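You operate a simulated robot arm through the tools that you are given. There is no shell and no other tool.

The job below is to be done with a simulated robot arm. You get a single attempt, and the scene is never put back.

JOB
Put things in order on the top of the check bench. At the end: the yellow filter stands on top of the cream can (marked "PAINT"); the white filter stands on top of the brown small carton; the red coupler stands on top of the silver shim of the front cab; the black filter stands on top of the round filter marked drier; whatever was shut is shut again. Leave all else as you found it, and nothing knocked over.

It is judged by the outcome, as a careful person would: the job done as asked, and still so three seconds after it is handed in. It fails if anything else is knocked over, pushed out of place, dropped, spilled or broken.

ROBOT AND FRAMES
A 7-joint arm with a two-finger parallel gripper, fixed in place. Base frame: the origin is at the foot of the arm, x ahead of it, y to its left, z up; the work surface is at about z = 0. Readings come in mm, degrees, newtons and seconds.
With the tool pointing down near the work surface it reaches from about 220 to 580 mm from the base axis. Its first joint turns from -66.0 to 66.0 degrees. Payload 2.5 kg.
Tool frame: the origin (TCP) lies between the finger pads and is the grasp point; the fingertips stand 23 mm ahead of it; z points along the fingers, y is the line along which they close. The gripper opens to 94 mm. The fingers are 38 mm wide and 10 mm thick; the gripper's body (54 by 96 mm) begins 39 mm behind the TCP.
Orientation is that of the tool frame in the base frame, as [roll, pitch, yaw] about the fixed x, y, z axes, in that order (R = Rz(yaw) Ry(pitch) Rx(roll)). With the fingers straight down and closing along the base's y, the tool's x points along the base's -x, its y along +y and its z along -z.

CONTROLS
- The arm moves only by the tool apply_moves. Its argument "plan" is a list of rows, each a list of 7 numbers: the shift along the tool's x, y, z in units of 150 mm (1.0 is 150 mm), then the turn, a rotation vector about the tool's x, y, z in units of 90 degrees (1.0 is 90 degrees), then the gripper command, from -1 (fully open) to 1 (shut), values between in proportion. In form: [[tx, ty, tz, rx, ry, rz, jaw], ...]. A call has 1 to 20 rows; each row is the pose to reach, as a shift and turn from the pose commanded when the call began, along the tool's axes at that moment. A call with a number of a shift or a turn outside -1 to 1 is refused whole. A row lasts 0.2 s, in which the tool goes at most 50 mm and 8.6 degrees; a call with a longer step from one row to the next is refused whole, and so is a gripper value outside its range. Where a pose cannot be reached the arm comes as near as it can. A force on the tool above 40 N (or 10 N above the force at the start of the call, whichever is more), or a blocked arm, ends the call early, and 0.2 s more pass. Each finger travels about 108 mm/s and halts on what it meets, pressing with about 28 N; the grip force reading is that of the motor and also rises with nothing between the fingers. The clock runs only during rows and for 0.2 s after the last one: add rows that repeat a pose to give the fingers time. The reply holds the time, the measured pose of the TCP, the force on the tool along the base axes, the opening and the grip force, in the units named above and with some noise, with the torque about the TCP (base axes, N m) and any sound that the robot's microphone picked up, and new pictures: "views" is both (left out), scene, wrist or none.
- Cameras (640 x 400 px; columns grow to the right, rows downward): "scene" is fixed at [118.4, -407.7, 537.9]; the picture's right is [0.82, -0.57, 0.00], its down [-0.36, -0.52, -0.77] and it looks along [0.44, 0.64, -0.64] (base axes); focal length 250 px, centre (320, 200). "wrist" rides on the gripper at [86, 16, -74] in the tool frame; the picture's right is [-0.18, 0.98, 0.00], its down [-0.58, -0.11, -0.81] and it looks along [-0.79, -0.15, 0.59] (tool axes); focal length 243 px, centre (320, 200). There is no depth. A picture from a camera that has moved, and an enlarged one, comes with that camera's place and axes in the base frame and with its lens.
- close_up(camera, box): a new picture of the part [left, top, right, bottom] of that camera's present view, enlarged. The clock stands still meanwhile.
- hand_in(): hands the job in; it is judged then, once.

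Nothing tells you positions but the pictures and the camera data. Unless the task says otherwise, let go and move clear before handing in.

The tools are called after "Request:" as name(argument=value, ...) on one line, values as JSON. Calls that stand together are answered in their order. apply_moves: Moves the arm, as the interface text tells. Its arguments: {"type":"object","properties":{"plan":{"type":"array","items":{"type":"array","items":{"type":"number"}}},"views":{"type":"string","enum":["both","scene","wrist","none"]}},"required":["plan"]} The other tools are called the same way: close_up (camera, box) takes an enlarged picture of a part of a camera's view; hand_in () hands the job in.

At the start:

```text
time: 0.0
tcp_pos: [420.7, -42.9, 369.1]
tool_rot: [-180.0, 0.0, -180.0]
contact_force: [0.7, 0.4, -0.3]
wrist_torque: [0.0, -0.03, 0.0]
grip_width: 93.8
finger_force: 0.0
```

scene: 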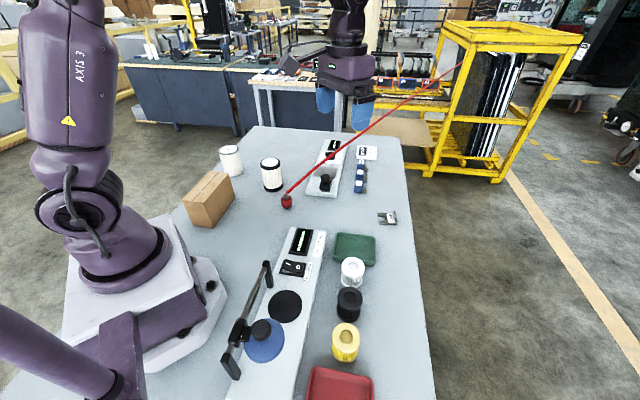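
wrist: 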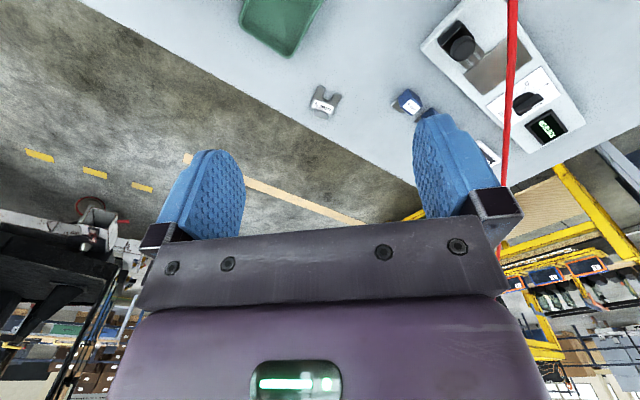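

I see a bench with several round filters, a carton, a couple of panels/fixtures, and a red cord that ends in a red coupler. I'll take close-ups first to identify each item.

Request:
close_up(camera="scene", box=[170, 120, 330, 220])

Request:
close_up(camera="scene", box=[290, 120, 450, 220])

Request:
close_up(camera="scene", box=[210, 210, 410, 335])

Request:
close_up(camera="scene", box=[200, 275, 400, 400])

```text
4.00 times, centred on (250, 170) of scene
camera zoom: at [118.4, -407.7, 537.9], right [0.82, -0.57, 0.0], down [-0.36, -0.52, -0.77], along [0.44, 0.64, -0.64], focal length 1000 px, centre (600, 320)
```

zoom: 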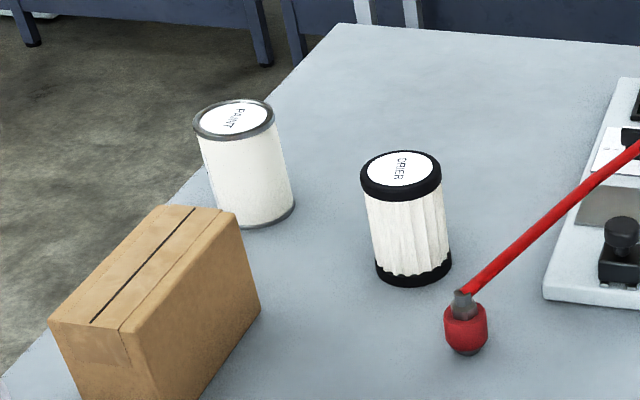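

```text
4.00 times, centred on (370, 170) of scene
camera zoom: at [118.4, -407.7, 537.9], right [0.82, -0.57, 0.0], down [-0.36, -0.52, -0.77], along [0.44, 0.64, -0.64], focal length 1000 px, centre (120, 320)
```

zoom: 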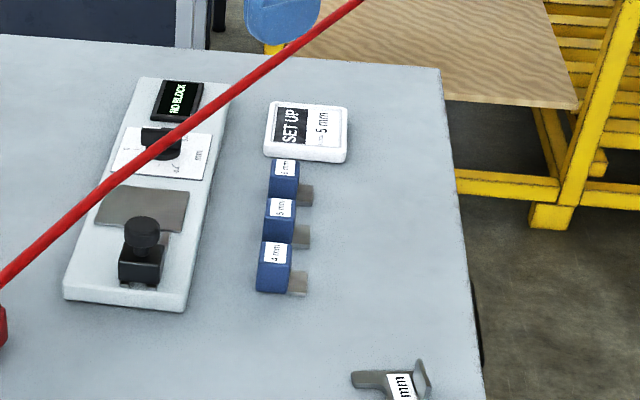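

```text
3.20 times, centred on (310, 272) of scene
camera zoom: at [118.4, -407.7, 537.9], right [0.82, -0.57, 0.0], down [-0.36, -0.52, -0.77], along [0.44, 0.64, -0.64], focal length 800 px, centre (352, -32)
```

zoom: 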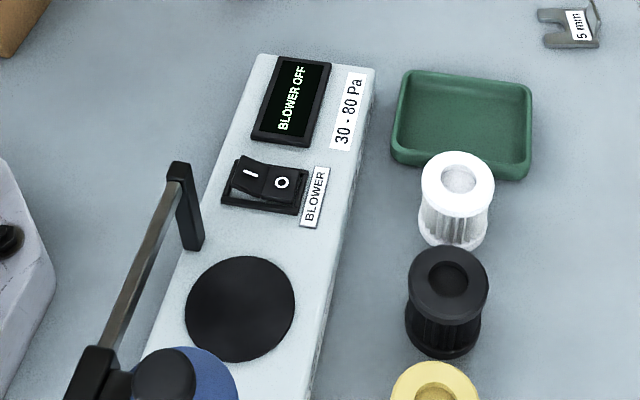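

```text
3.20 times, centred on (300, 338) of scene
camera zoom: at [118.4, -407.7, 537.9], right [0.82, -0.57, 0.0], down [-0.36, -0.52, -0.77], along [0.44, 0.64, -0.64], focal length 800 px, centre (384, -240)
```

zoom: 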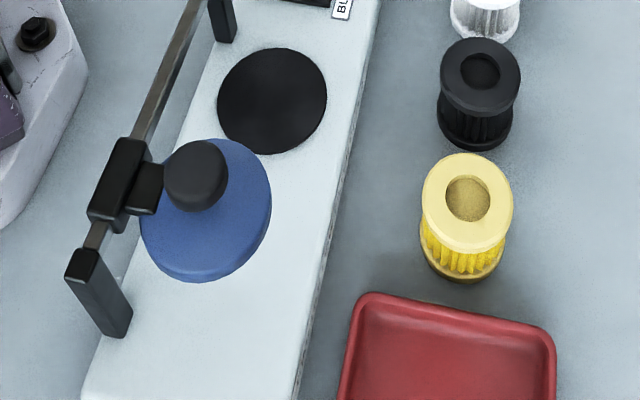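

I'll zoom closer on the blue/silver items, the loose grey piece and where the red line ends, to work out which one the "silver shim of the front cab" is.

Request:
close_up(camera="scene", box=[344, 140, 408, 180])

Request:
close_up(camera="scene", box=[360, 200, 424, 240])

Request:
close_up(camera="scene", box=[400, 20, 528, 100])

Request:
close_up(camera="scene", box=[260, 180, 324, 220])

Request:
close_up(camera="wrist", box=[380, 0, 620, 150])

Request:
close_up(camera="wrist", box=[290, 60, 450, 160])

```text
10.00 times, centred on (376, 160) of scene
camera zoom: at [118.4, -407.7, 537.9], right [0.82, -0.57, 0.0], down [-0.36, -0.52, -0.77], along [0.44, 0.64, -0.64], focal length 2501 px, centre (-240, 600)
```

zoom: 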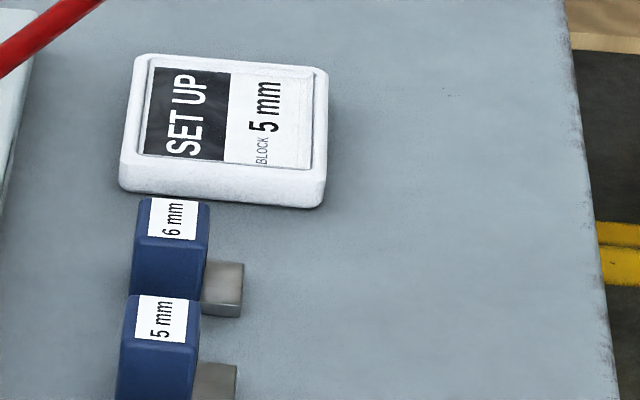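

```text
10.00 times, centred on (392, 220) of scene
camera zoom: at [118.4, -407.7, 537.9], right [0.82, -0.57, 0.0], down [-0.36, -0.52, -0.77], along [0.44, 0.64, -0.64], focal length 2501 px, centre (-400, 0)
```

zoom: 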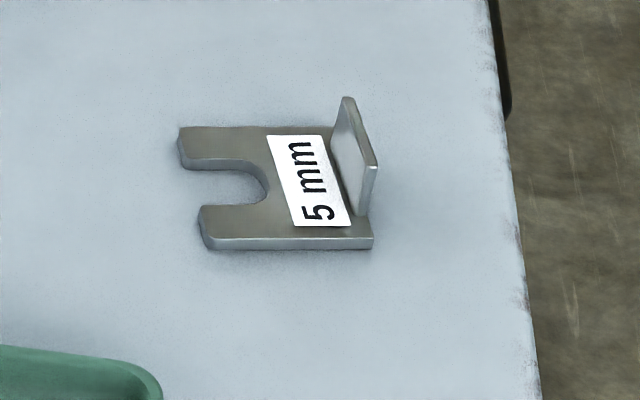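

```text
5.00 times, centred on (464, 60) of scene
camera zoom: at [118.4, -407.7, 537.9], right [0.82, -0.57, 0.0], down [-0.36, -0.52, -0.77], along [0.44, 0.64, -0.64], focal length 1250 px, centre (-400, 900)
```

zoom: 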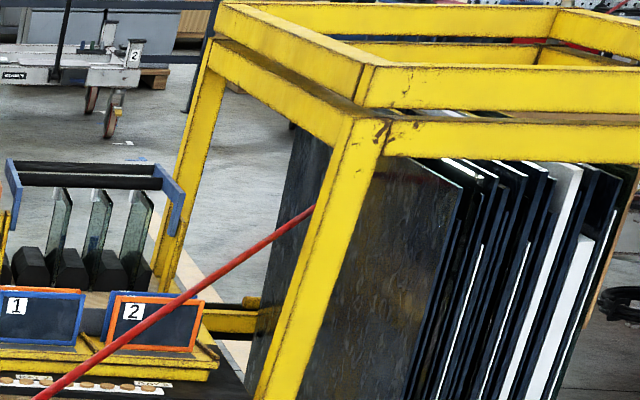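

```text
10.00 times, centred on (292, 200) of scene
camera zoom: at [118.4, -407.7, 537.9], right [0.82, -0.57, 0.0], down [-0.36, -0.52, -0.77], along [0.44, 0.64, -0.64], focal length 2501 px, centre (600, 200)
```

zoom: 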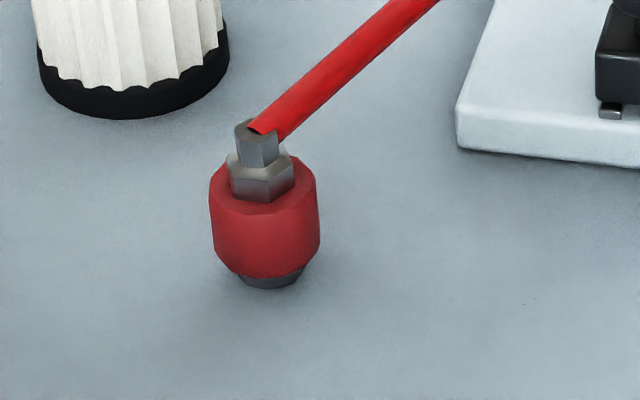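

```text
2.67 times, centred on (500, 75) of wrist
camera zoom: at [335.8, -25.2, 444.0], right [0.18, 0.98, 0.0], down [0.58, -0.11, 0.81], along [0.79, -0.15, -0.59], focal length 647 px, centre (-160, 533)
```

zoom: 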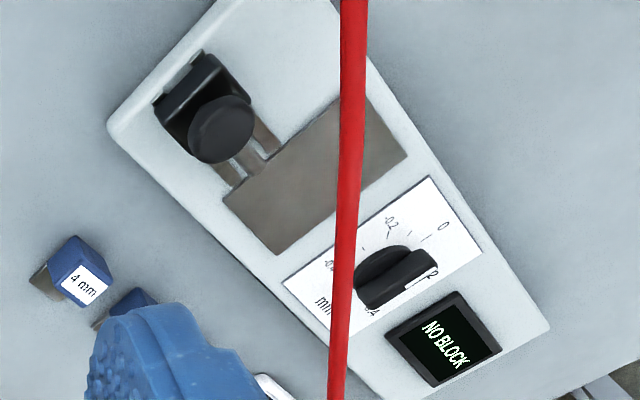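

```text
4.00 times, centred on (370, 110) of wrist
camera zoom: at [335.8, -25.2, 444.0], right [0.18, 0.98, 0.0], down [0.58, -0.11, 0.81], along [0.79, -0.15, -0.59], focal length 970 px, centre (120, 560)
```

zoom: 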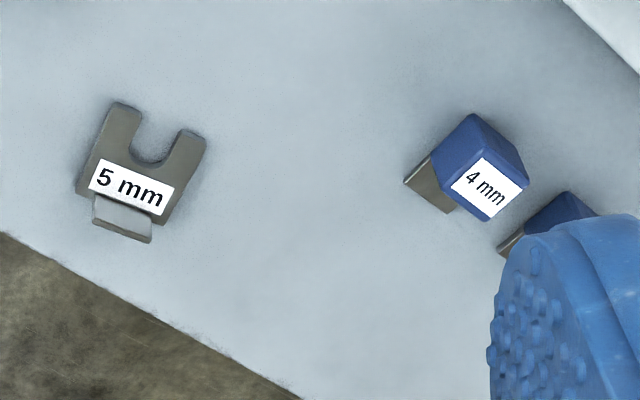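

The coupler sits at about (377, 164) on a red hose, and the only loose silver shim I see is the fork marked "5 mm" at about (620, -68). I'll pull the arm back and up to get a wider wrist view before touching anything.

Request:
apply_moves(plan=[[0.27, 0.1, -0.07, 0, 0, 0, -1], [0.54, 0.2, -0.14, 0, 0, 0, -1], [0.805, 0.286, -0.207, 0, 0, 0, -1], [0.805, 0.286, -0.207, 0, 0, 0, -1]], views="both")

```text
time: 1.0
tcp_pos: [301.0, 0.8, 398.4]
tool_rot: [-180.0, 0.0, 180.0]
contact_force: [0.2, -0.2, -0.6]
wrist_torque: [0.02, 0.04, -0.01]
grip_width: 93.9
finger_force: 0.0
camera wrist: at [215.6, 18.9, 474.3], right [0.18, 0.98, 0.0], down [0.58, -0.11, 0.81], along [0.79, -0.15, -0.59], focal length 243 px, centre (320, 200)
```

scene: 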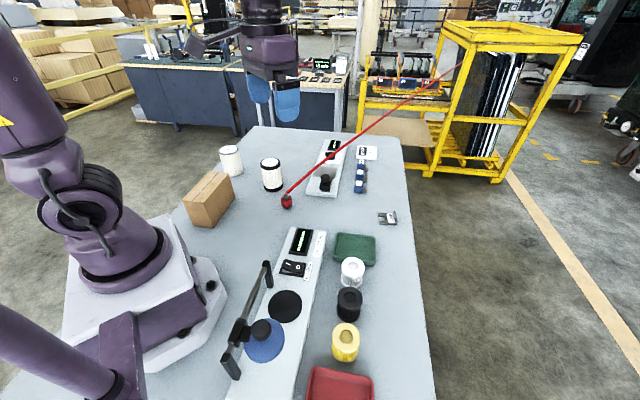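
wrist: 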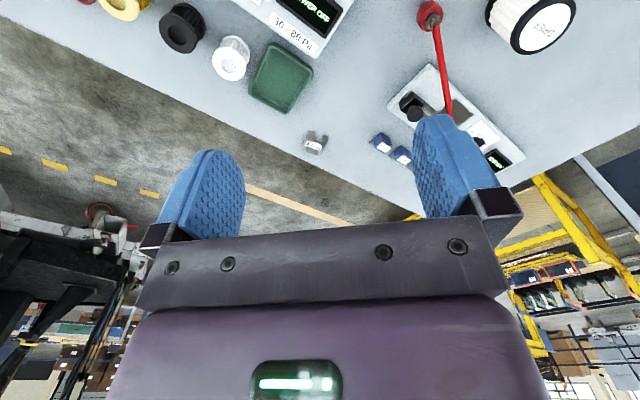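

The shim is at about (607, -66), near the limit of reach, and the hose runs almost level at z≈41 away over the far edge. I'll turn the wrist camera left to survey the carton, the can and the drier filter.

Request:
apply_moves(plan=[[0.042, 0.1, 0, 0, 0, -0.083, -1], [0.083, 0.2, 0, 0, 0, -0.167, -1], [0.125, 0.3, 0, 0, 0, -0.25, -1], [0.167, 0.4, 0, 0, 0, -0.333, -1], [0.208, 0.5, 0, 0, 0, -0.417, -1], [0.25, 0.6, 0, 0, 0, -0.5, -1], [0.292, 0.7, 0, 0, 0, -0.583, -1], [0.333, 0.8, 0, 0, 0, -0.667, -1], [0.333, 0.8, 0, 0, 0, -0.667, -1]], views="both")

```text
time: 3.0
tcp_pos: [249.9, 119.8, 399.7]
tool_rot: [180.0, 0.0, -119.9]
contact_force: [0.0, 0.6, 0.3]
wrist_torque: [0.0, 0.02, -0.01]
grip_width: 94.1
finger_force: 0.1
camera wrist: at [194.4, 54.9, 475.0], right [-0.76, 0.65, 0.0], down [0.38, 0.45, 0.81], along [0.52, 0.61, -0.59], focal length 243 px, centre (320, 200)
```

scene: 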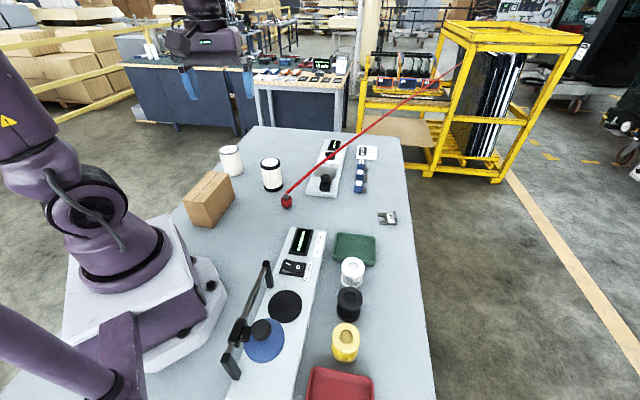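
wrist: 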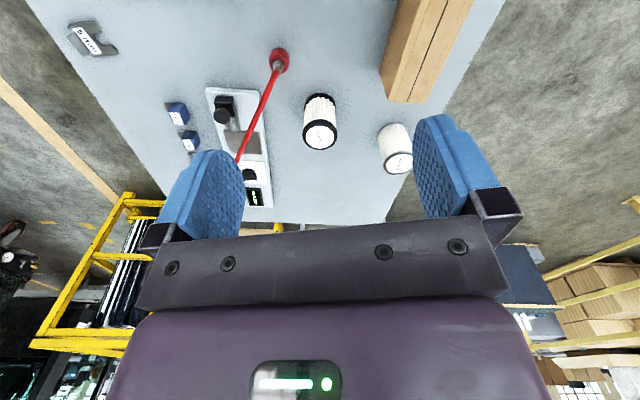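

I'll zoom into this wrist view to pin down the drier filter, can, carton and coupler positions.

Request:
close_up(camera="wrist", box=[290, 80, 450, 180])

Request:
close_up(camera="wrist", box=[350, 0, 510, 100])

Request:
close_up(camera="wrist", box=[200, 20, 360, 120])

Request:
close_up(camera="wrist", box=[50, 0, 210, 100])

```text
4.00 times, centred on (370, 130) of wrist
camera zoom: at [194.4, 54.9, 475.0], right [-0.76, 0.65, 0.0], down [0.38, 0.45, 0.81], along [0.52, 0.61, -0.59], focal length 970 px, centre (120, 480)
```

zoom: 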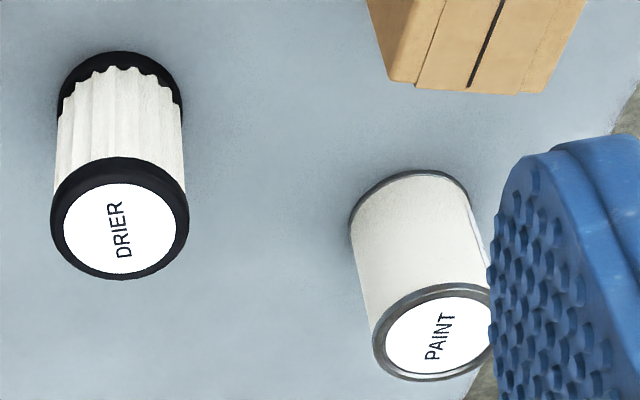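

```text
4.00 times, centred on (430, 50) of wrist
camera zoom: at [194.4, 54.9, 475.0], right [-0.76, 0.65, 0.0], down [0.38, 0.45, 0.81], along [0.52, 0.61, -0.59], focal length 970 px, centre (-120, 800)
```

zoom: 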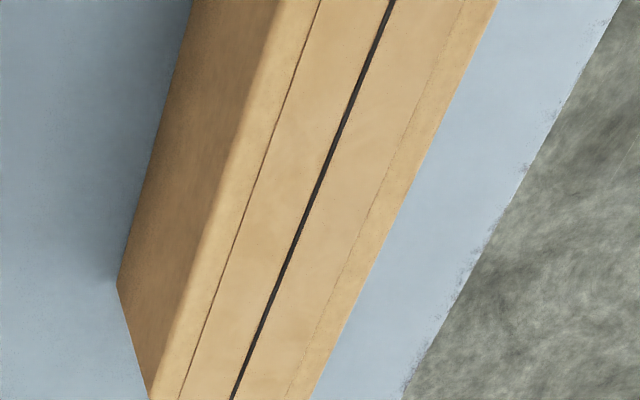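

```text
4.00 times, centred on (280, 70) of wrist
camera zoom: at [194.4, 54.9, 475.0], right [-0.76, 0.65, 0.0], down [0.38, 0.45, 0.81], along [0.52, 0.61, -0.59], focal length 970 px, centre (480, 720)
```

zoom: 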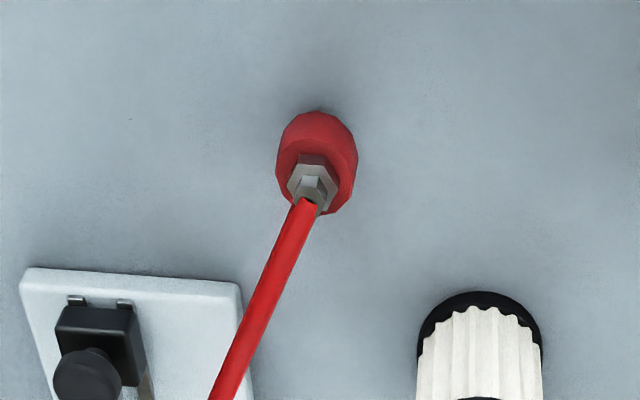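

```text
4.00 times, centred on (130, 50) of wrist
camera zoom: at [194.4, 54.9, 475.0], right [-0.76, 0.65, 0.0], down [0.38, 0.45, 0.81], along [0.52, 0.61, -0.59], focal length 970 px, centre (1080, 800)
```

zoom: 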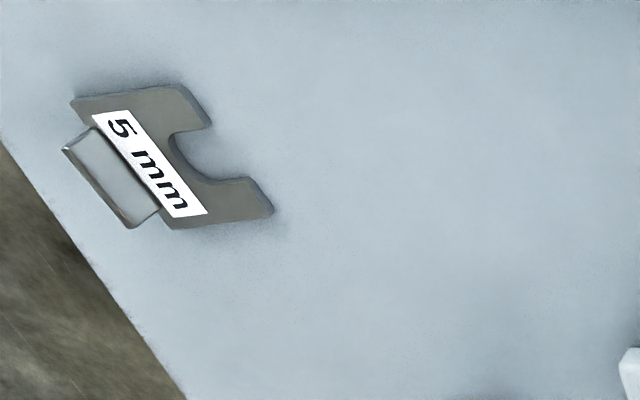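

Measured so far: drier filter at about (395, 289), around 92–97 mm tall; can at about (308, 459), around 97 mm; carton top centre at about (181, 276), around 99 mm. I'll now turn the camera to the right for the three small filters and to check for any other shim.

Request:
apply_moves(plan=[[0.079, -0.045, 0, 0, 0, 0.0909, -1], [0.158, -0.091, 0, 0, 0, 0.1818, -1], [0.236, -0.136, 0, 0, 0, 0.2727, -1], [0.315, -0.181, 0, 0, 0, 0.3636, -1], [0.394, -0.227, 0, 0, 0, 0.4545, -1], [0.473, -0.272, 0, 0, 0, 0.5455, -1], [0.552, -0.317, 0, 0, 0, 0.6364, -1], [0.63, -0.363, 0, 0, 0, 0.7273, -1], [0.709, -0.408, 0, 0, 0, 0.8182, -1], [0.788, -0.453, 0, 0, 0, 0.9091, -1], [0.867, -0.4985, 0, 0, 0, 1.0, -1], [0.867, -0.4985, 0, 0, 0, 1.0, -1]], views="both")

```text
time: 5.6
tcp_pos: [250.8, -31.2, 400.0]
tool_rot: [180.0, 0.0, 149.9]
contact_force: [0.2, 0.2, 0.6]
wrist_torque: [-0.01, 0.01, -0.04]
grip_width: 94.0
finger_force: 0.0
camera wrist: at [184.2, 29.1, 474.4], right [0.65, 0.76, 0.0], down [0.45, -0.39, 0.81], along [0.61, -0.53, -0.59], focal length 243 px, centre (320, 200)
```

scene: 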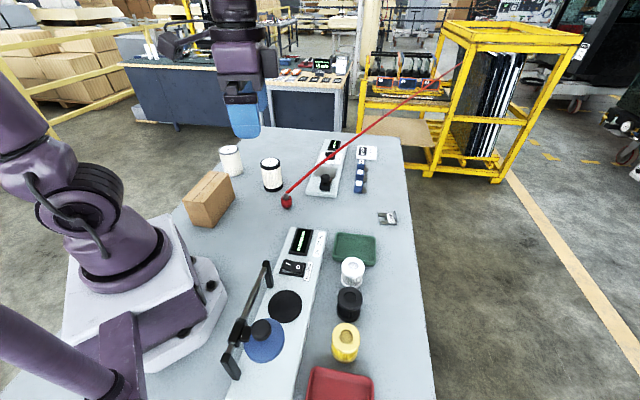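
wrist: 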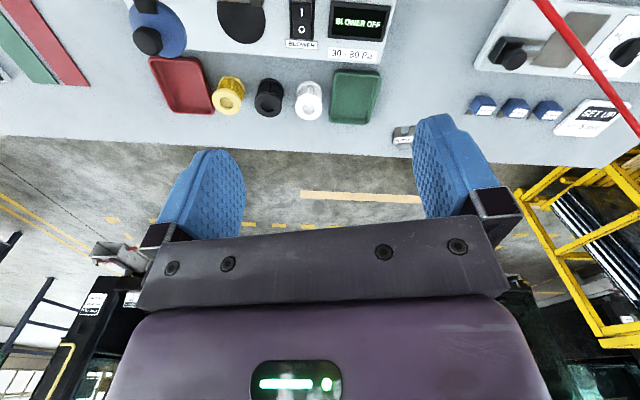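

The view shows all three filters in a row between two trays, and there is something coloured at the far right end of the bench. I'll zoom in on both.

Request:
close_up(camera="wrist", box=[200, 50, 360, 150])

Request:
close_up(camera="wrist", box=[0, 0, 160, 100])

Request:
close_up(camera="wrist", box=[370, 70, 498, 150])

Request:
close_up(camera="scene", box=[240, 40, 400, 140])

```text
4.00 times, centred on (280, 100) of wrist
camera zoom: at [184.2, 29.1, 474.4], right [0.65, 0.76, 0.0], down [0.45, -0.39, 0.81], along [0.61, -0.53, -0.59], focal length 970 px, centre (480, 600)
```

zoom: 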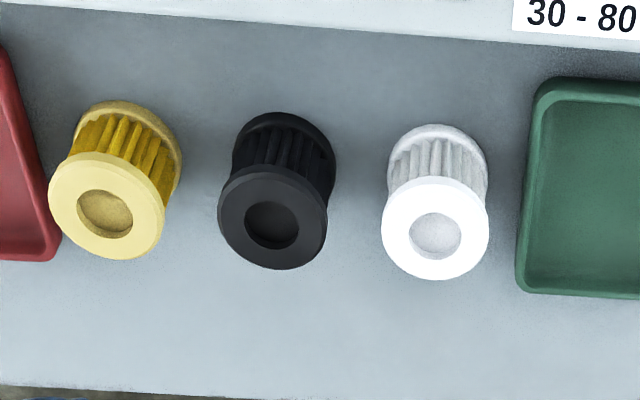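

```text
4.00 times, centred on (80, 50) of wrist
camera zoom: at [184.2, 29.1, 474.4], right [0.65, 0.76, 0.0], down [0.45, -0.39, 0.81], along [0.61, -0.53, -0.59], focal length 970 px, centre (1280, 800)
```

zoom: 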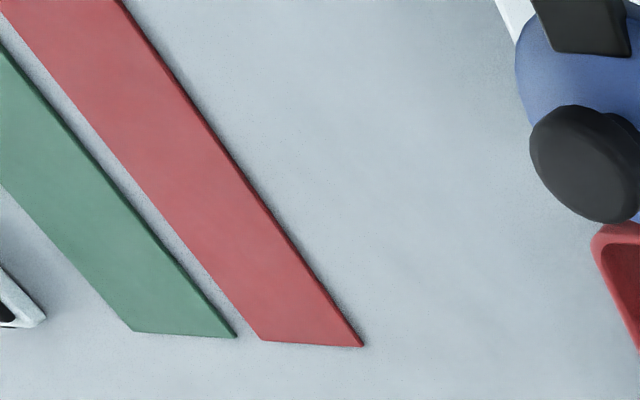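

```text
5.00 times, centred on (434, 110) of wrist
camera zoom: at [184.2, 29.1, 474.4], right [0.65, 0.76, 0.0], down [0.45, -0.39, 0.81], along [0.61, -0.53, -0.59], focal length 1213 px, centre (-250, 650)
```

zoom: 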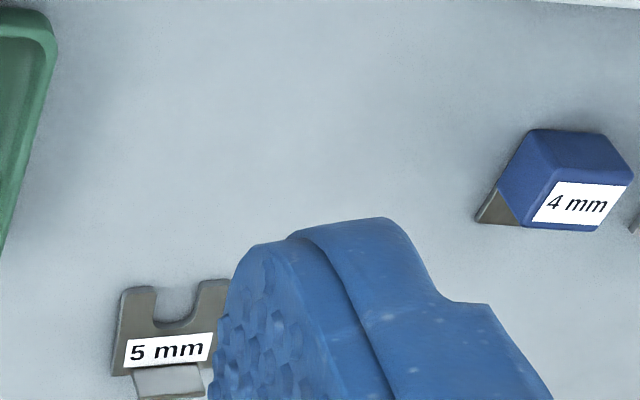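

```text
4.00 times, centred on (320, 90) of scene
camera zoom: at [118.4, -407.8, 537.9], right [0.82, -0.57, 0.0], down [-0.36, -0.52, -0.77], along [0.44, 0.64, -0.64], focal length 1000 px, centre (320, 640)
```

zoom: 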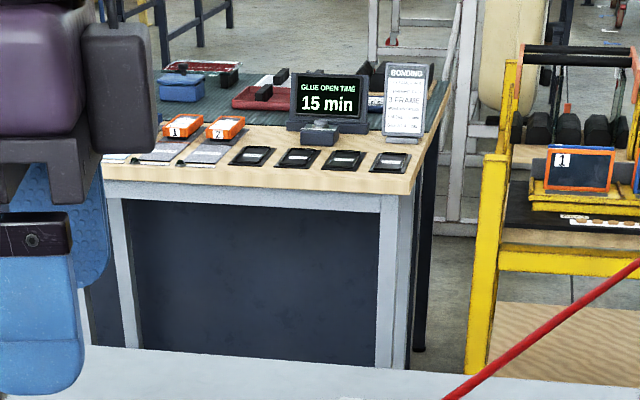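

There's more equipment further right (y < -450): red and green strips and a white-edged object. I'll look there, since the "front cab" may be marked in that area.

Request:
apply_moves(plan=[[-0.0435, -0.075, 0, 0, 0, 0.0833, -1], [-0.087, -0.15, 0, 0, 0, 0.1667, -1], [-0.1304, -0.225, 0, 0, 0, 0.25, -1], [-0.1739, -0.3, 0, 0, 0, 0.3333, -1], [-0.2174, -0.375, 0, 0, 0, 0.4167, -1], [-0.2608, -0.45, 0, 0, 0, 0.5, -1], [-0.3043, -0.525, 0, 0, 0, 0.5833, -1], [-0.3478, -0.6, 0, 0, 0, 0.6667, -1], [-0.3912, -0.675, 0, 0, 0, 0.75, -1], [-0.4347, -0.75, 0, 0, 0, 0.8333, -1], [-0.4347, -0.75, 0, 0, 0, 0.8333, -1]], views="wrist")

```text
time: 8.0
tcp_pos: [251.8, -159.9, 400.6]
tool_rot: [180.0, -0.1, 74.8]
contact_force: [-0.3, -1.1, 0.0]
wrist_torque: [-0.01, -0.02, 0.03]
grip_width: 93.7
finger_force: 0.1
camera wrist: at [289.5, -78.8, 474.4], right [0.9, -0.43, 0.0], down [-0.26, -0.53, 0.81], along [-0.35, -0.73, -0.59], focal length 243 px, centre (320, 200)
```

wrist: 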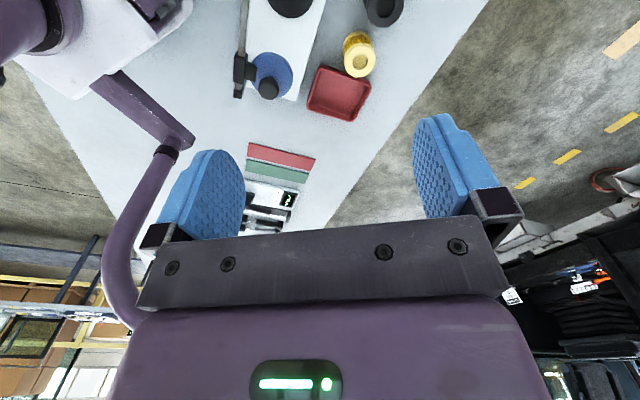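

Request:
close_up(camera="wrist", box=[200, 130, 360, 230])

Request:
close_up(camera="wrist", box=[220, 0, 420, 125])

```text
4.00 times, centred on (280, 180) of wrist
camera zoom: at [289.5, -78.8, 474.4], right [0.9, -0.43, 0.0], down [-0.26, -0.53, 0.81], along [-0.35, -0.73, -0.59], focal length 970 px, centre (480, 280)
```

zoom: 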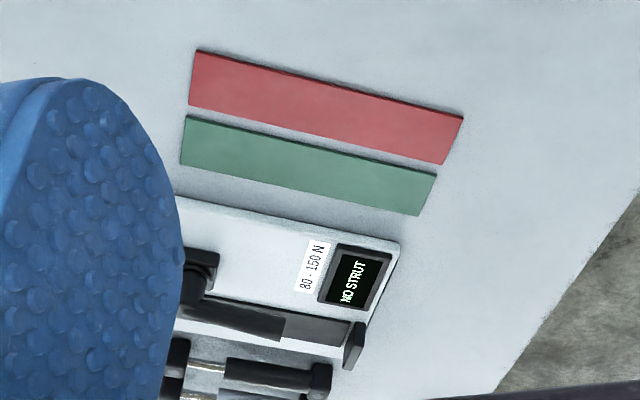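

```text
3.20 times, centred on (320, 62) of wrist
camera zoom: at [289.5, -78.8, 474.4], right [0.9, -0.43, 0.0], down [-0.26, -0.53, 0.81], along [-0.35, -0.73, -0.59], focal length 776 px, centre (320, 640)
```

zoom: 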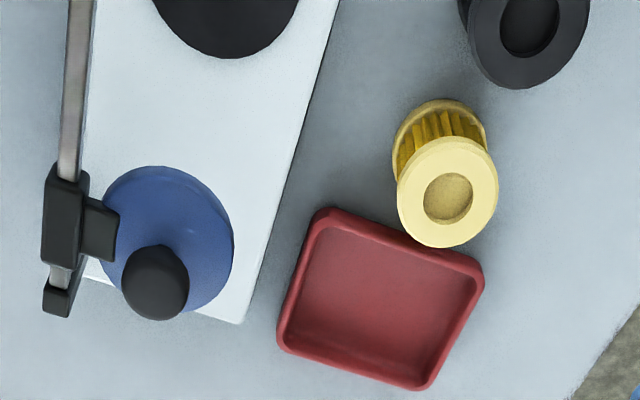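

The far end only holds a strut tester, so the fork marked "5 mm" is the only silver shim. I put the white filter at about (379, -167), black at (323, -222) and yellow at (267, -277), each about 53 mm across and 50 mm tall. Next I move towards the white filter and turn so the fingers close across the row.

Request:
apply_moves(plan=[[0.0097, 0.0496, 0.074, 0, 0, -0.0926, -1], [0.0193, 0.0991, 0.148, 0, 0, -0.1852, -1], [0.029, 0.1487, 0.222, 0, 0, -0.2778, -1], [0.0387, 0.1982, 0.296, 0, 0, -0.3704, -1], [0.0483, 0.2478, 0.37, 0, 0, -0.463, -1], [0.058, 0.2973, 0.445, 0, 0, -0.5556, -1], [0.0677, 0.3469, 0.519, 0, 0, -0.6482, -1], [0.0773, 0.3964, 0.593, 0, 0, -0.7408, -1], [0.087, 0.446, 0.667, 0, 0, -0.8333, -1], [0.087, 0.446, 0.667, 0, 0, -0.8333, -1]], views="none")

```text
time: 10.2
tcp_pos: [318.5, -164.4, 299.4]
tool_rot: [179.9, 0.1, 150.1]
contact_force: [0.6, -0.3, -0.4]
wrist_torque: [0.0, -0.01, 0.01]
grip_width: 93.8
finger_force: 0.0
```

Continuing the turn to the grasp heading, to hover 200 mm above the white filter.

Request:
apply_moves(plan=[[-0.04, 0.0209, 0.0737, 0, 0, -0.0926, -1], [-0.08, 0.0418, 0.1473, 0, 0, -0.1852, -1], [-0.12, 0.0627, 0.221, 0, 0, -0.2778, -1], [-0.16, 0.0836, 0.2947, 0, 0, -0.3704, -1], [-0.2, 0.1044, 0.3683, 0, 0, -0.463, -1], [-0.24, 0.1253, 0.442, 0, 0, -0.5556, -1], [-0.28, 0.1462, 0.5157, 0, 0, -0.6482, -1], [-0.32, 0.1671, 0.5893, 0, 0, -0.7408, -1], [-0.36, 0.188, 0.663, 0, 0, -0.8333, -1], [-0.36, 0.188, 0.663, 0, 0, -0.8333, -1]], views="both")

```text
time: 12.4
tcp_pos: [380.3, -166.7, 201.3]
tool_rot: [180.0, 0.1, -134.9]
contact_force: [0.1, -0.7, 0.1]
wrist_torque: [-0.01, -0.01, -0.01]
grip_width: 93.8
finger_force: 0.1
camera wrist: at [307.6, -215.4, 275.4], right [-0.57, 0.82, 0.0], down [0.49, 0.34, 0.81], along [0.66, 0.46, -0.59], focal length 243 px, centre (320, 200)
```

scene: 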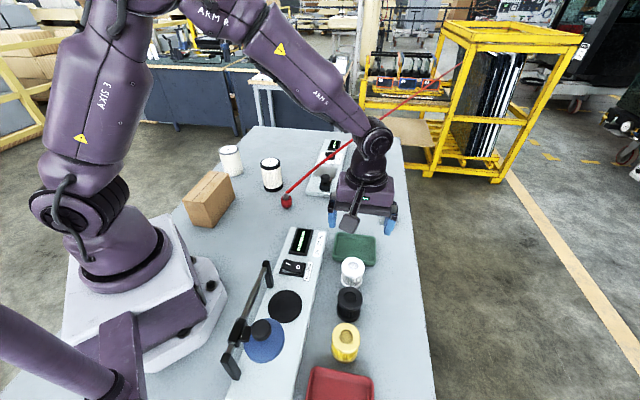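
wrist: 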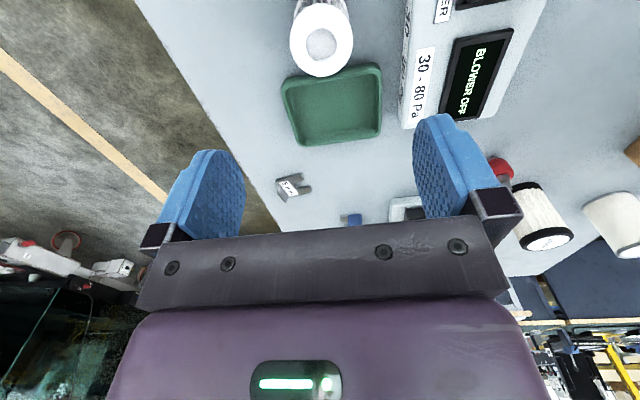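

The wrist is aligned and the white filter refines to about (377, -167). I'm lowering part-way to straddle it.

Request:
apply_moves(plan=[[0.005, 0.004, 0.2, 0, 0, 0, -1], [0.01, 0.008, 0.4, 0, 0, 0, -1], [0.0146, 0.0118, 0.6, 0, 0, 0, -1], [0.0146, 0.0118, 0.8, 0, 0, 0, -1], [0.0146, 0.0118, 0.94, 0, 0, 0, -1], [0.0146, 0.0118, 0.94, 0, 0, 0, -1]], views="both")

```text
time: 13.8
tcp_pos: [378.1, -168.4, 60.5]
tool_rot: [180.0, 0.0, -135.1]
contact_force: [0.3, 0.6, 0.2]
wrist_torque: [-0.03, -0.01, 0.0]
grip_width: 94.1
finger_force: 0.0
camera wrist: at [306.2, -216.6, 134.7], right [-0.57, 0.82, 0.0], down [0.49, 0.33, 0.81], along [0.67, 0.46, -0.59], focal length 243 px, centre (320, 200)
```

scene: 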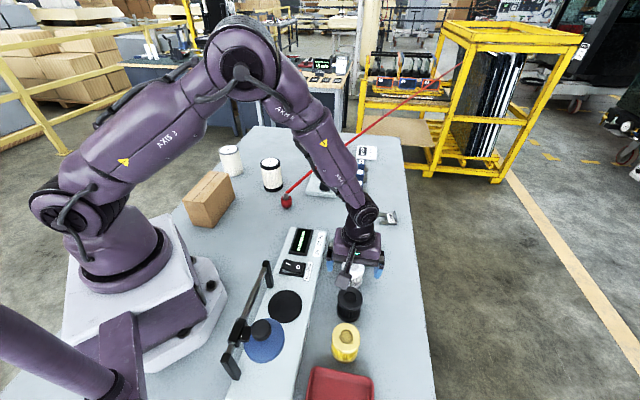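
wrist: 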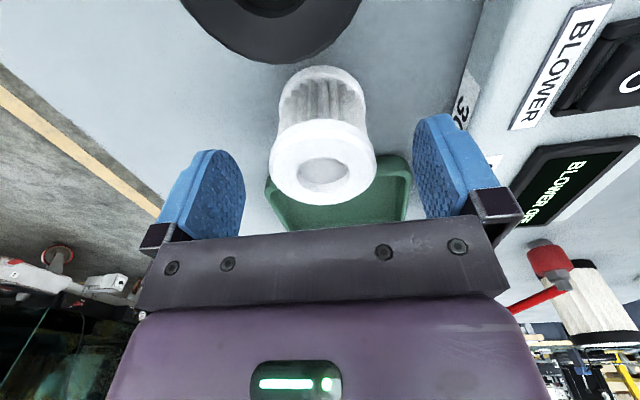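

The filter is centred between the fingers. Lowering to z≈30 and closing.

Request:
apply_moves(plan=[[0, 0, 0.1, 0, 0, 0, -1], [0, 0, 0.2, 0, 0, 0, -1], [0, 0, 0.2, 0, 0, 0, -1], [0, 0, 0.2, 0, 0, 0, -0.4], [0, 0, 0.2, 0, 0, 0, 0.3], [0, 0, 0.2, 0, 0, 0, 0.3], [0, 0, 0.2, 0, 0, 0, 0.3]], views="wrist")

```text
time: 15.4
tcp_pos: [378.6, -167.8, 29.5]
tool_rot: [-179.9, 0.0, -134.9]
contact_force: [0.4, -0.4, 0.1]
wrist_torque: [0.01, 0.01, -0.03]
grip_width: 50.3
finger_force: 28.1
camera wrist: at [305.5, -216.5, 104.6], right [-0.57, 0.82, 0.0], down [0.49, 0.33, 0.81], along [0.67, 0.46, -0.59], focal length 243 px, centre (320, 200)
```

wrist: 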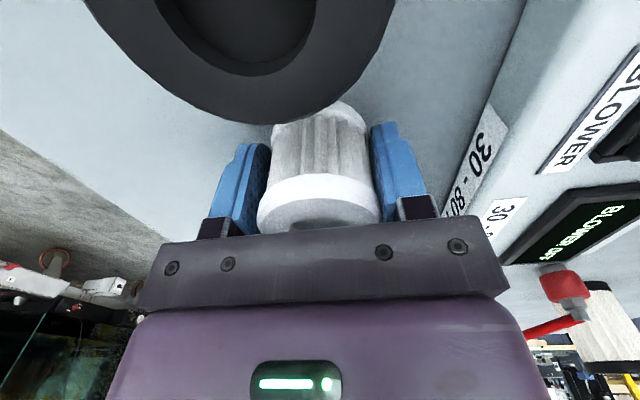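

Gripped at 50.3 mm with the filter upright. Lifting straight up 150 mm.

Request:
apply_moves(plan=[[0, 0, -0.1, 0, 0, 0, 0.3], [0, 0, -0.3, 0, 0, 0, 0.3], [0, 0, -0.5, 0, 0, 0, 0.3], [0, 0, -0.75, 0, 0, 0, 0.3], [0, 0, -1.0, 0, 0, 0, 0.3], [0, 0, -1.0, 0, 0, 0, 0.3]], views="both")

```text
time: 16.8
tcp_pos: [377.8, -166.0, 181.3]
tool_rot: [180.0, -0.1, -135.0]
contact_force: [-0.2, 0.4, -1.3]
wrist_torque: [-0.02, 0.03, -0.04]
grip_width: 50.2
finger_force: 28.4
camera wrist: at [305.6, -215.2, 256.5], right [-0.57, 0.82, 0.0], down [0.49, 0.33, 0.81], along [0.66, 0.46, -0.59], focal length 243 px, centre (320, 200)
```

scene: 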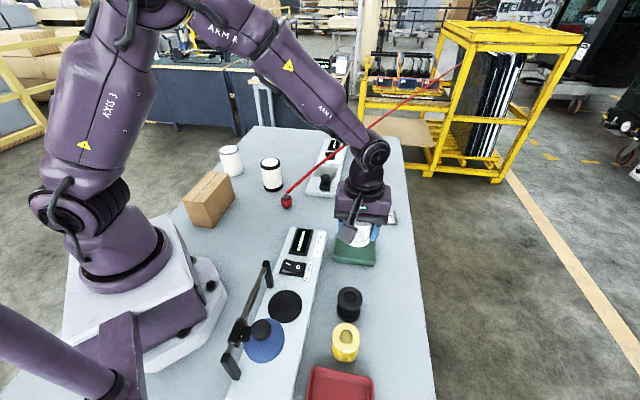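
wrist: 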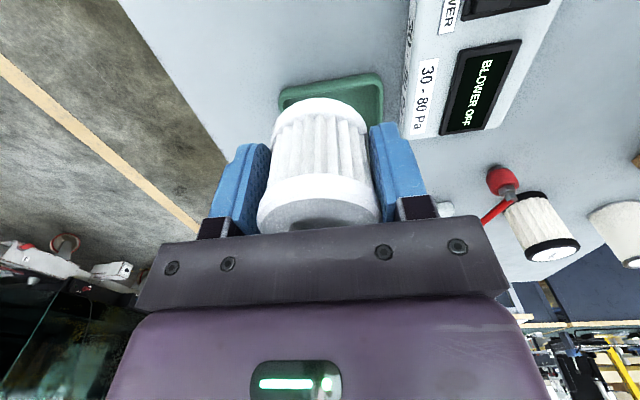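

Carrying the white filter across at about z=190 towards the carton, in three legs.

Request:
apply_moves(plan=[[-0.05, 0.12, -0.03, 0, 0, 0, 0.3], [-0.12, 0.32, -0.06, 0, 0, 0, 0.3], [-0.205, 0.53, -0.1, 0, 0, 0, 0.3], [-0.29, 0.75, -0.1, 0, 0, 0, 0.3], [-0.385, 1.0, -0.1, 0, 0, 0, 0.3]], views="none")

Request:
apply_moves(plan=[[-0.077, 0.2, 0, 0, 0, 0, 0.3], [-0.154, 0.4, 0, 0, 0, 0, 0.3], [-0.231, 0.6, 0, 0, 0, 0, 0.3], [-0.308, 0.8, 0, 0, 0, 0, 0.3], [-0.385, 1.0, 0, 0, 0, 0, 0.3]], views="none")

Request:
apply_moves(plan=[[-0.077, 0.2, 0, 0, 0, 0, 0.3], [-0.154, 0.4, 0, 0, 0, 0, 0.3], [-0.231, 0.6, 0, 0, 0, 0, 0.3], [-0.308, 0.8, 0, 0, 0, 0, 0.3], [-0.385, 1.0, 0, 0, 0, 0, 0.3], [-0.385, 1.0, 0, 0, 0, 0, 0.3]], views="both")

```text
time: 18.0
tcp_pos: [310.8, -21.4, 196.8]
tool_rot: [-180.0, 0.0, -135.0]
contact_force: [0.4, 0.0, -0.6]
wrist_torque: [-0.01, -0.03, 0.02]
grip_width: 50.4
finger_force: 28.2
```

```text
time: 19.2
tcp_pos: [245.6, 127.2, 194.8]
tool_rot: [180.0, 0.0, -135.0]
contact_force: [-0.4, 0.3, -0.3]
wrist_torque: [0.02, 0.02, -0.01]
grip_width: 50.3
finger_force: 27.8
```

```text
time: 20.6
tcp_pos: [181.2, 272.1, 195.1]
tool_rot: [-180.0, 0.0, -135.0]
contact_force: [0.3, -0.2, -0.6]
wrist_torque: [0.0, -0.03, 0.02]
grip_width: 50.3
finger_force: 28.0
camera wrist: at [109.8, 224.5, 269.8], right [-0.57, 0.82, 0.0], down [0.49, 0.33, 0.81], along [0.67, 0.46, -0.59], focal length 243 px, centre (320, 200)
```

scene: 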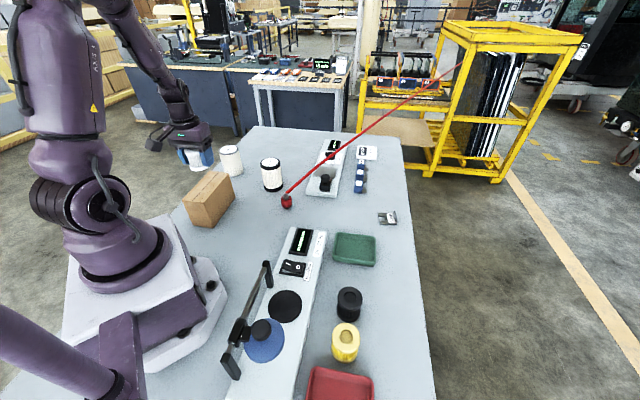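
wrist: 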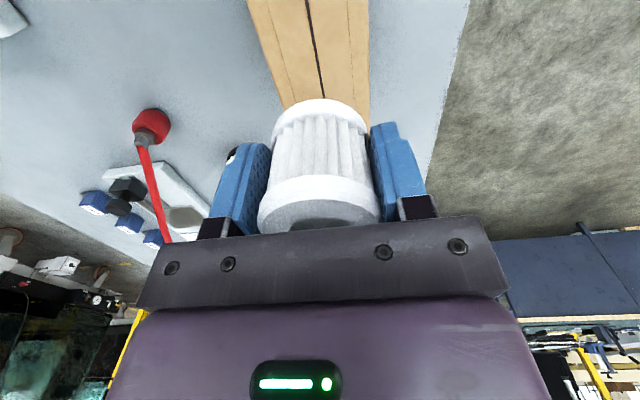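

The carton's centre line is about 2 mm from the filter's axis, so I'll correct that slightly and lower to just above the carton top.

Request:
apply_moves(plan=[[-0.005, 0.013, 0.1, 0, 0, 0, 0.3], [-0.01, 0.013, 0.25, 0, 0, 0, 0.3], [-0.01, 0.013, 0.35, 0, 0, 0, 0.3], [-0.01, 0.013, 0.39, 0, 0, 0, 0.3], [-0.01, 0.013, 0.39, 0, 0, 0, 0.3]], views="both")

Request:
close_up(camera="scene", box=[160, 120, 256, 180])

```text
time: 21.8
tcp_pos: [180.9, 274.9, 136.6]
tool_rot: [179.9, 0.0, -135.1]
contact_force: [0.0, 0.5, -0.6]
wrist_torque: [0.04, -0.02, 0.02]
grip_width: 50.2
finger_force: 27.5
camera wrist: at [108.1, 227.2, 210.9], right [-0.57, 0.82, 0.0], down [0.49, 0.33, 0.81], along [0.67, 0.46, -0.59], focal length 243 px, centre (320, 200)
```

scene: 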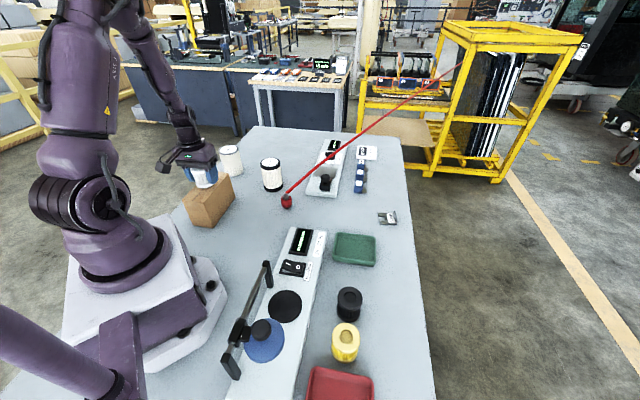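
wrist: 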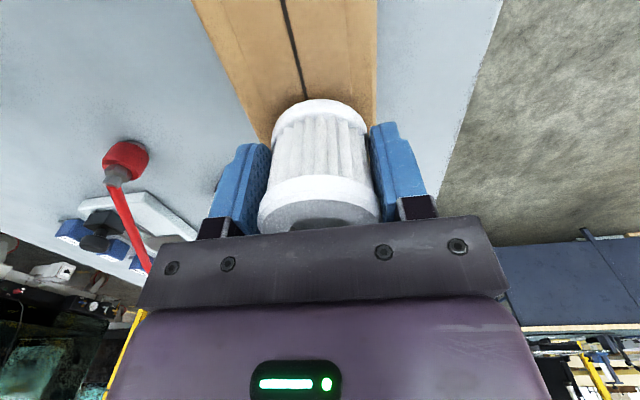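

```text
6.67 times, centred on (208, 150) of scene
camera zoom: at [118.4, -407.7, 537.9], right [0.82, -0.57, 0.0], down [-0.36, -0.52, -0.77], along [0.44, 0.64, -0.64], focal length 1667 px, centre (1067, 533)
```

zoom: 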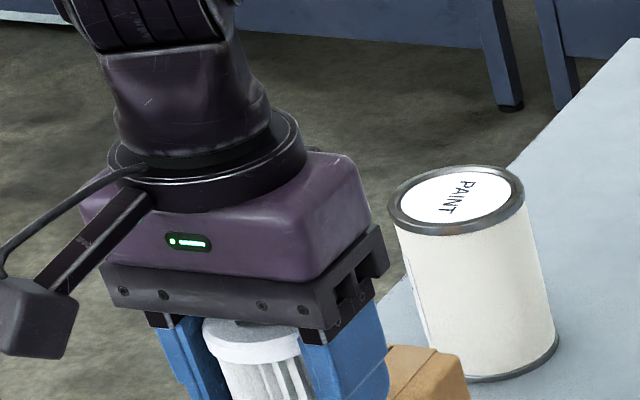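

Request:
close_up(camera="scene", box=[168, 155, 248, 205])

Request:
close_up(camera="wrist", box=[190, 50, 450, 212])

```text
8.00 times, centred on (208, 180) of scene
camera zoom: at [118.4, -407.7, 537.9], right [0.82, -0.57, 0.0], down [-0.36, -0.52, -0.77], along [0.44, 0.64, -0.64], focal length 2001 px, centre (1216, 360)
```

zoom: 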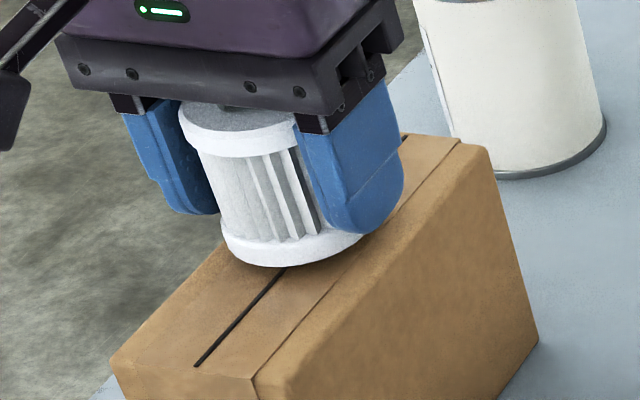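

```text
2.46 times, centred on (320, 131) of wrist
camera zoom: at [108.1, 227.2, 210.9], right [-0.57, 0.82, 0.0], down [0.49, 0.33, 0.81], along [0.67, 0.46, -0.59], focal length 597 px, centre (320, 370)
```

zoom: 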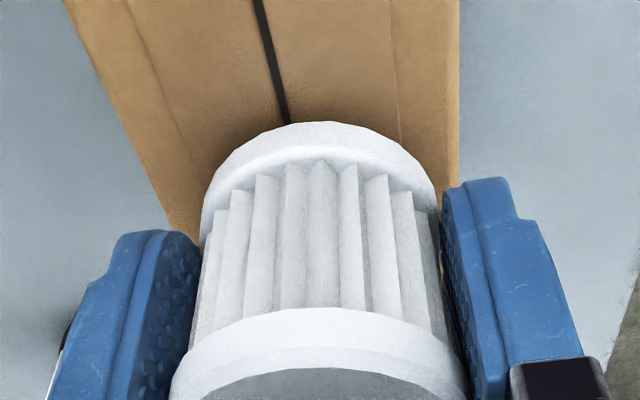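

The filter's bottom is a few mm above the carton top. Now lowering in small steps while watching the force.

Request:
apply_moves(plan=[[0, 0, 0.01, 0, 0, 0, 0.3], [0, 0, 0.02, 0, 0, 0, 0.3], [0, 0, 0.0267, 0, 0, 0, 0.3], [0, 0, 0.0267, 0, 0, 0, 0.3]], views="none")

Request:
apply_moves(plan=[[0, 0, 0.0067, 0, 0, 0, 0.3], [0, 0, 0.0133, 0, 0, 0, 0.3], [0, 0, 0.0133, 0, 0, 0, 0.3]], views="none")

```text
time: 22.8
tcp_pos: [179.2, 275.4, 131.5]
tool_rot: [-179.9, 0.0, -135.0]
contact_force: [0.2, 0.3, -0.4]
wrist_torque: [-0.03, 0.02, -0.01]
grip_width: 50.3
finger_force: 28.1
```

```text
time: 23.6
tcp_pos: [178.8, 275.9, 130.7]
tool_rot: [-180.0, 0.0, -135.0]
contact_force: [0.1, -1.0, -0.2]
wrist_torque: [0.01, -0.02, 0.01]
grip_width: 50.0
finger_force: 28.6
```

Request:
apply_moves(plan=[[0, 0, 0.0067, 0, 0, 0, 0.3], [0, 0, 0.01, 0, 0, 0, 0.3], [0, 0, 0.01, 0, 0, 0, 0.3]], views="none")

Request:
close_up(camera="scene", box=[184, 165, 232, 195])

```text
time: 24.4
tcp_pos: [181.2, 275.7, 129.0]
tool_rot: [179.9, -0.1, -135.1]
contact_force: [-6.1, -7.2, 23.3]
wrist_torque: [-0.14, 0.04, 0.01]
grip_width: 50.3
finger_force: 28.4
```

```text
13.33 times, centred on (208, 180) of scene
camera zoom: at [118.3, -407.8, 537.9], right [0.82, -0.57, 0.0], down [-0.36, -0.52, -0.77], along [0.44, 0.64, -0.64], focal length 3335 px, centre (1813, 467)
```

zoom: 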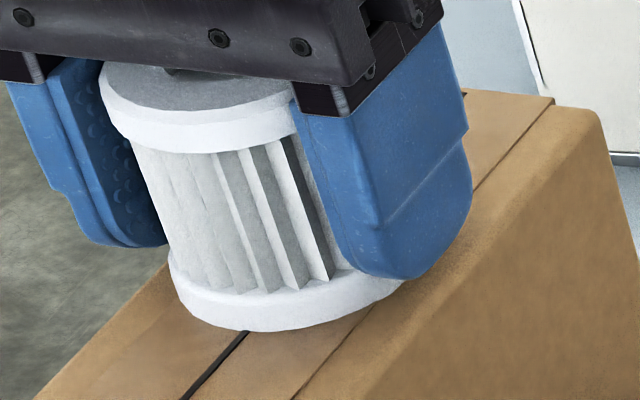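

Contact is made (23 N up) at TCP z≈129, so the carton top is about 99.5 mm. I'll ease the pressure and open the fingers gently.

Request:
apply_moves(plan=[[0, 0, -0.004, 0, 0, 0, 0.3], [0, 0, -0.004, 0, 0, 0, 0.3]], views="none")

Request:
apply_moves(plan=[[0, 0, 0, 0, 0, 0, -0.12], [0, 0, 0, 0, 0, 0, -0.2], [0, 0, 0, 0, 0, 0, -0.4], [0, 0, 0, 0, 0, 0, -0.6], [0, 0, 0, 0, 0, 0, -0.6]], views="both")

Request:
close_up(camera="scene", box=[168, 155, 248, 205])

```text
time: 25.0
tcp_pos: [182.5, 276.7, 129.2]
tool_rot: [-179.9, 0.1, -135.0]
contact_force: [-4.2, -2.4, 22.0]
wrist_torque: [-0.09, 0.07, 0.0]
grip_width: 50.6
finger_force: 28.7
```

```text
time: 26.2
tcp_pos: [181.9, 274.5, 129.6]
tool_rot: [-180.0, 0.0, -135.0]
contact_force: [-0.6, -0.1, 0.3]
wrist_torque: [0.0, -0.01, 0.05]
grip_width: 75.3
finger_force: 0.1
camera wrist: at [109.3, 227.0, 203.8], right [-0.57, 0.82, 0.0], down [0.49, 0.33, 0.81], along [0.67, 0.46, -0.59], focal length 243 px, centre (320, 200)
```

scene: 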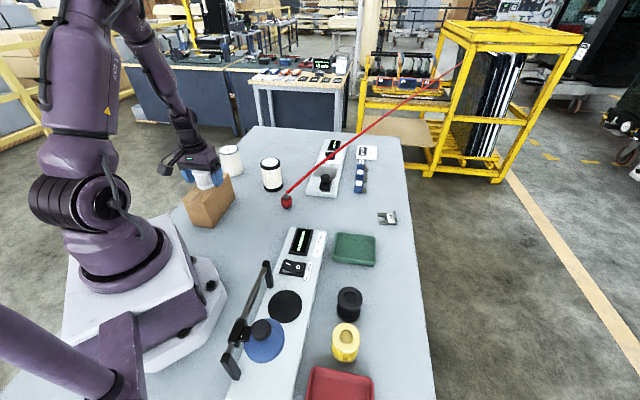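
wrist: 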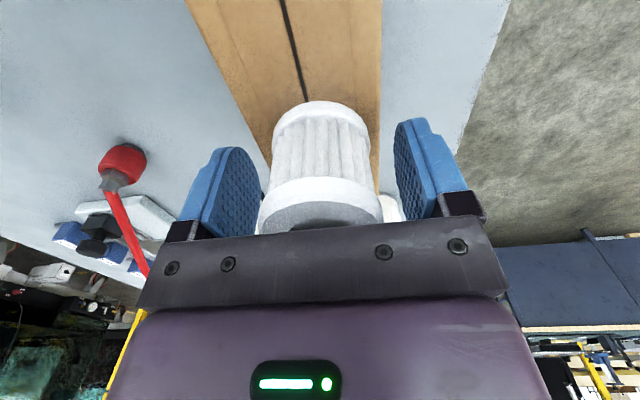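

```text
8.00 times, centred on (208, 180) of scene
camera zoom: at [118.4, -407.7, 537.9], right [0.82, -0.57, 0.0], down [-0.36, -0.52, -0.77], along [0.44, 0.64, -0.64], focal length 2001 px, centre (1216, 360)
```

zoom: 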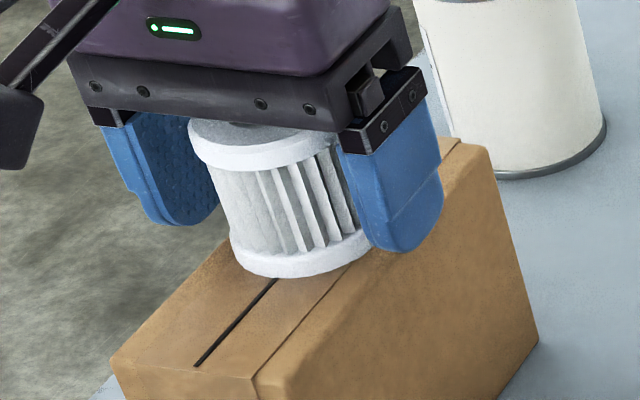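

The white filter stands on the carton and is released. Lifting straight up clear of it.

Request:
apply_moves(plan=[[0, 0, -0.1, 0, 0, 0, -0.6], [0, 0, -0.3, 0, 0, 0, -0.6], [0, 0, -0.55, 0, 0, 0, -0.6], [0, 0, -0.8, 0, 0, 0, -0.6], [0, 0, -0.8, 0, 0, 0, -0.6]], views="both")

```text
time: 27.4
tcp_pos: [181.7, 276.5, 248.4]
tool_rot: [180.0, 0.0, -135.0]
contact_force: [-0.7, -0.2, -0.2]
wrist_torque: [0.01, 0.01, 0.03]
grip_width: 75.5
finger_force: 0.1
camera wrist: at [110.8, 227.3, 323.3], right [-0.57, 0.82, 0.0], down [0.49, 0.33, 0.81], along [0.66, 0.46, -0.59], focal length 243 px, centre (320, 200)
```

scene: 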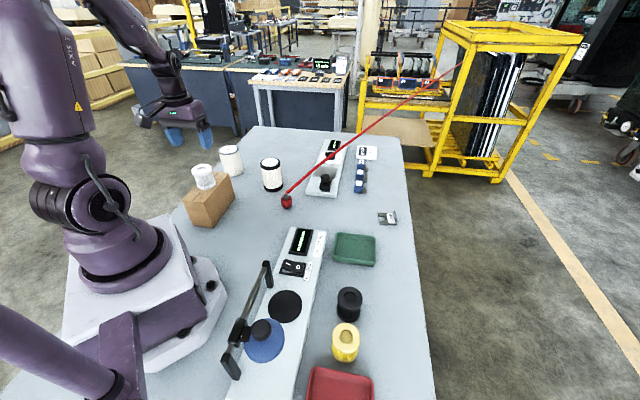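
wrist: 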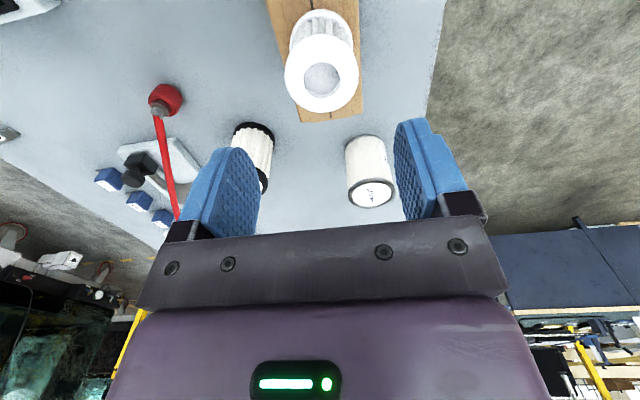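

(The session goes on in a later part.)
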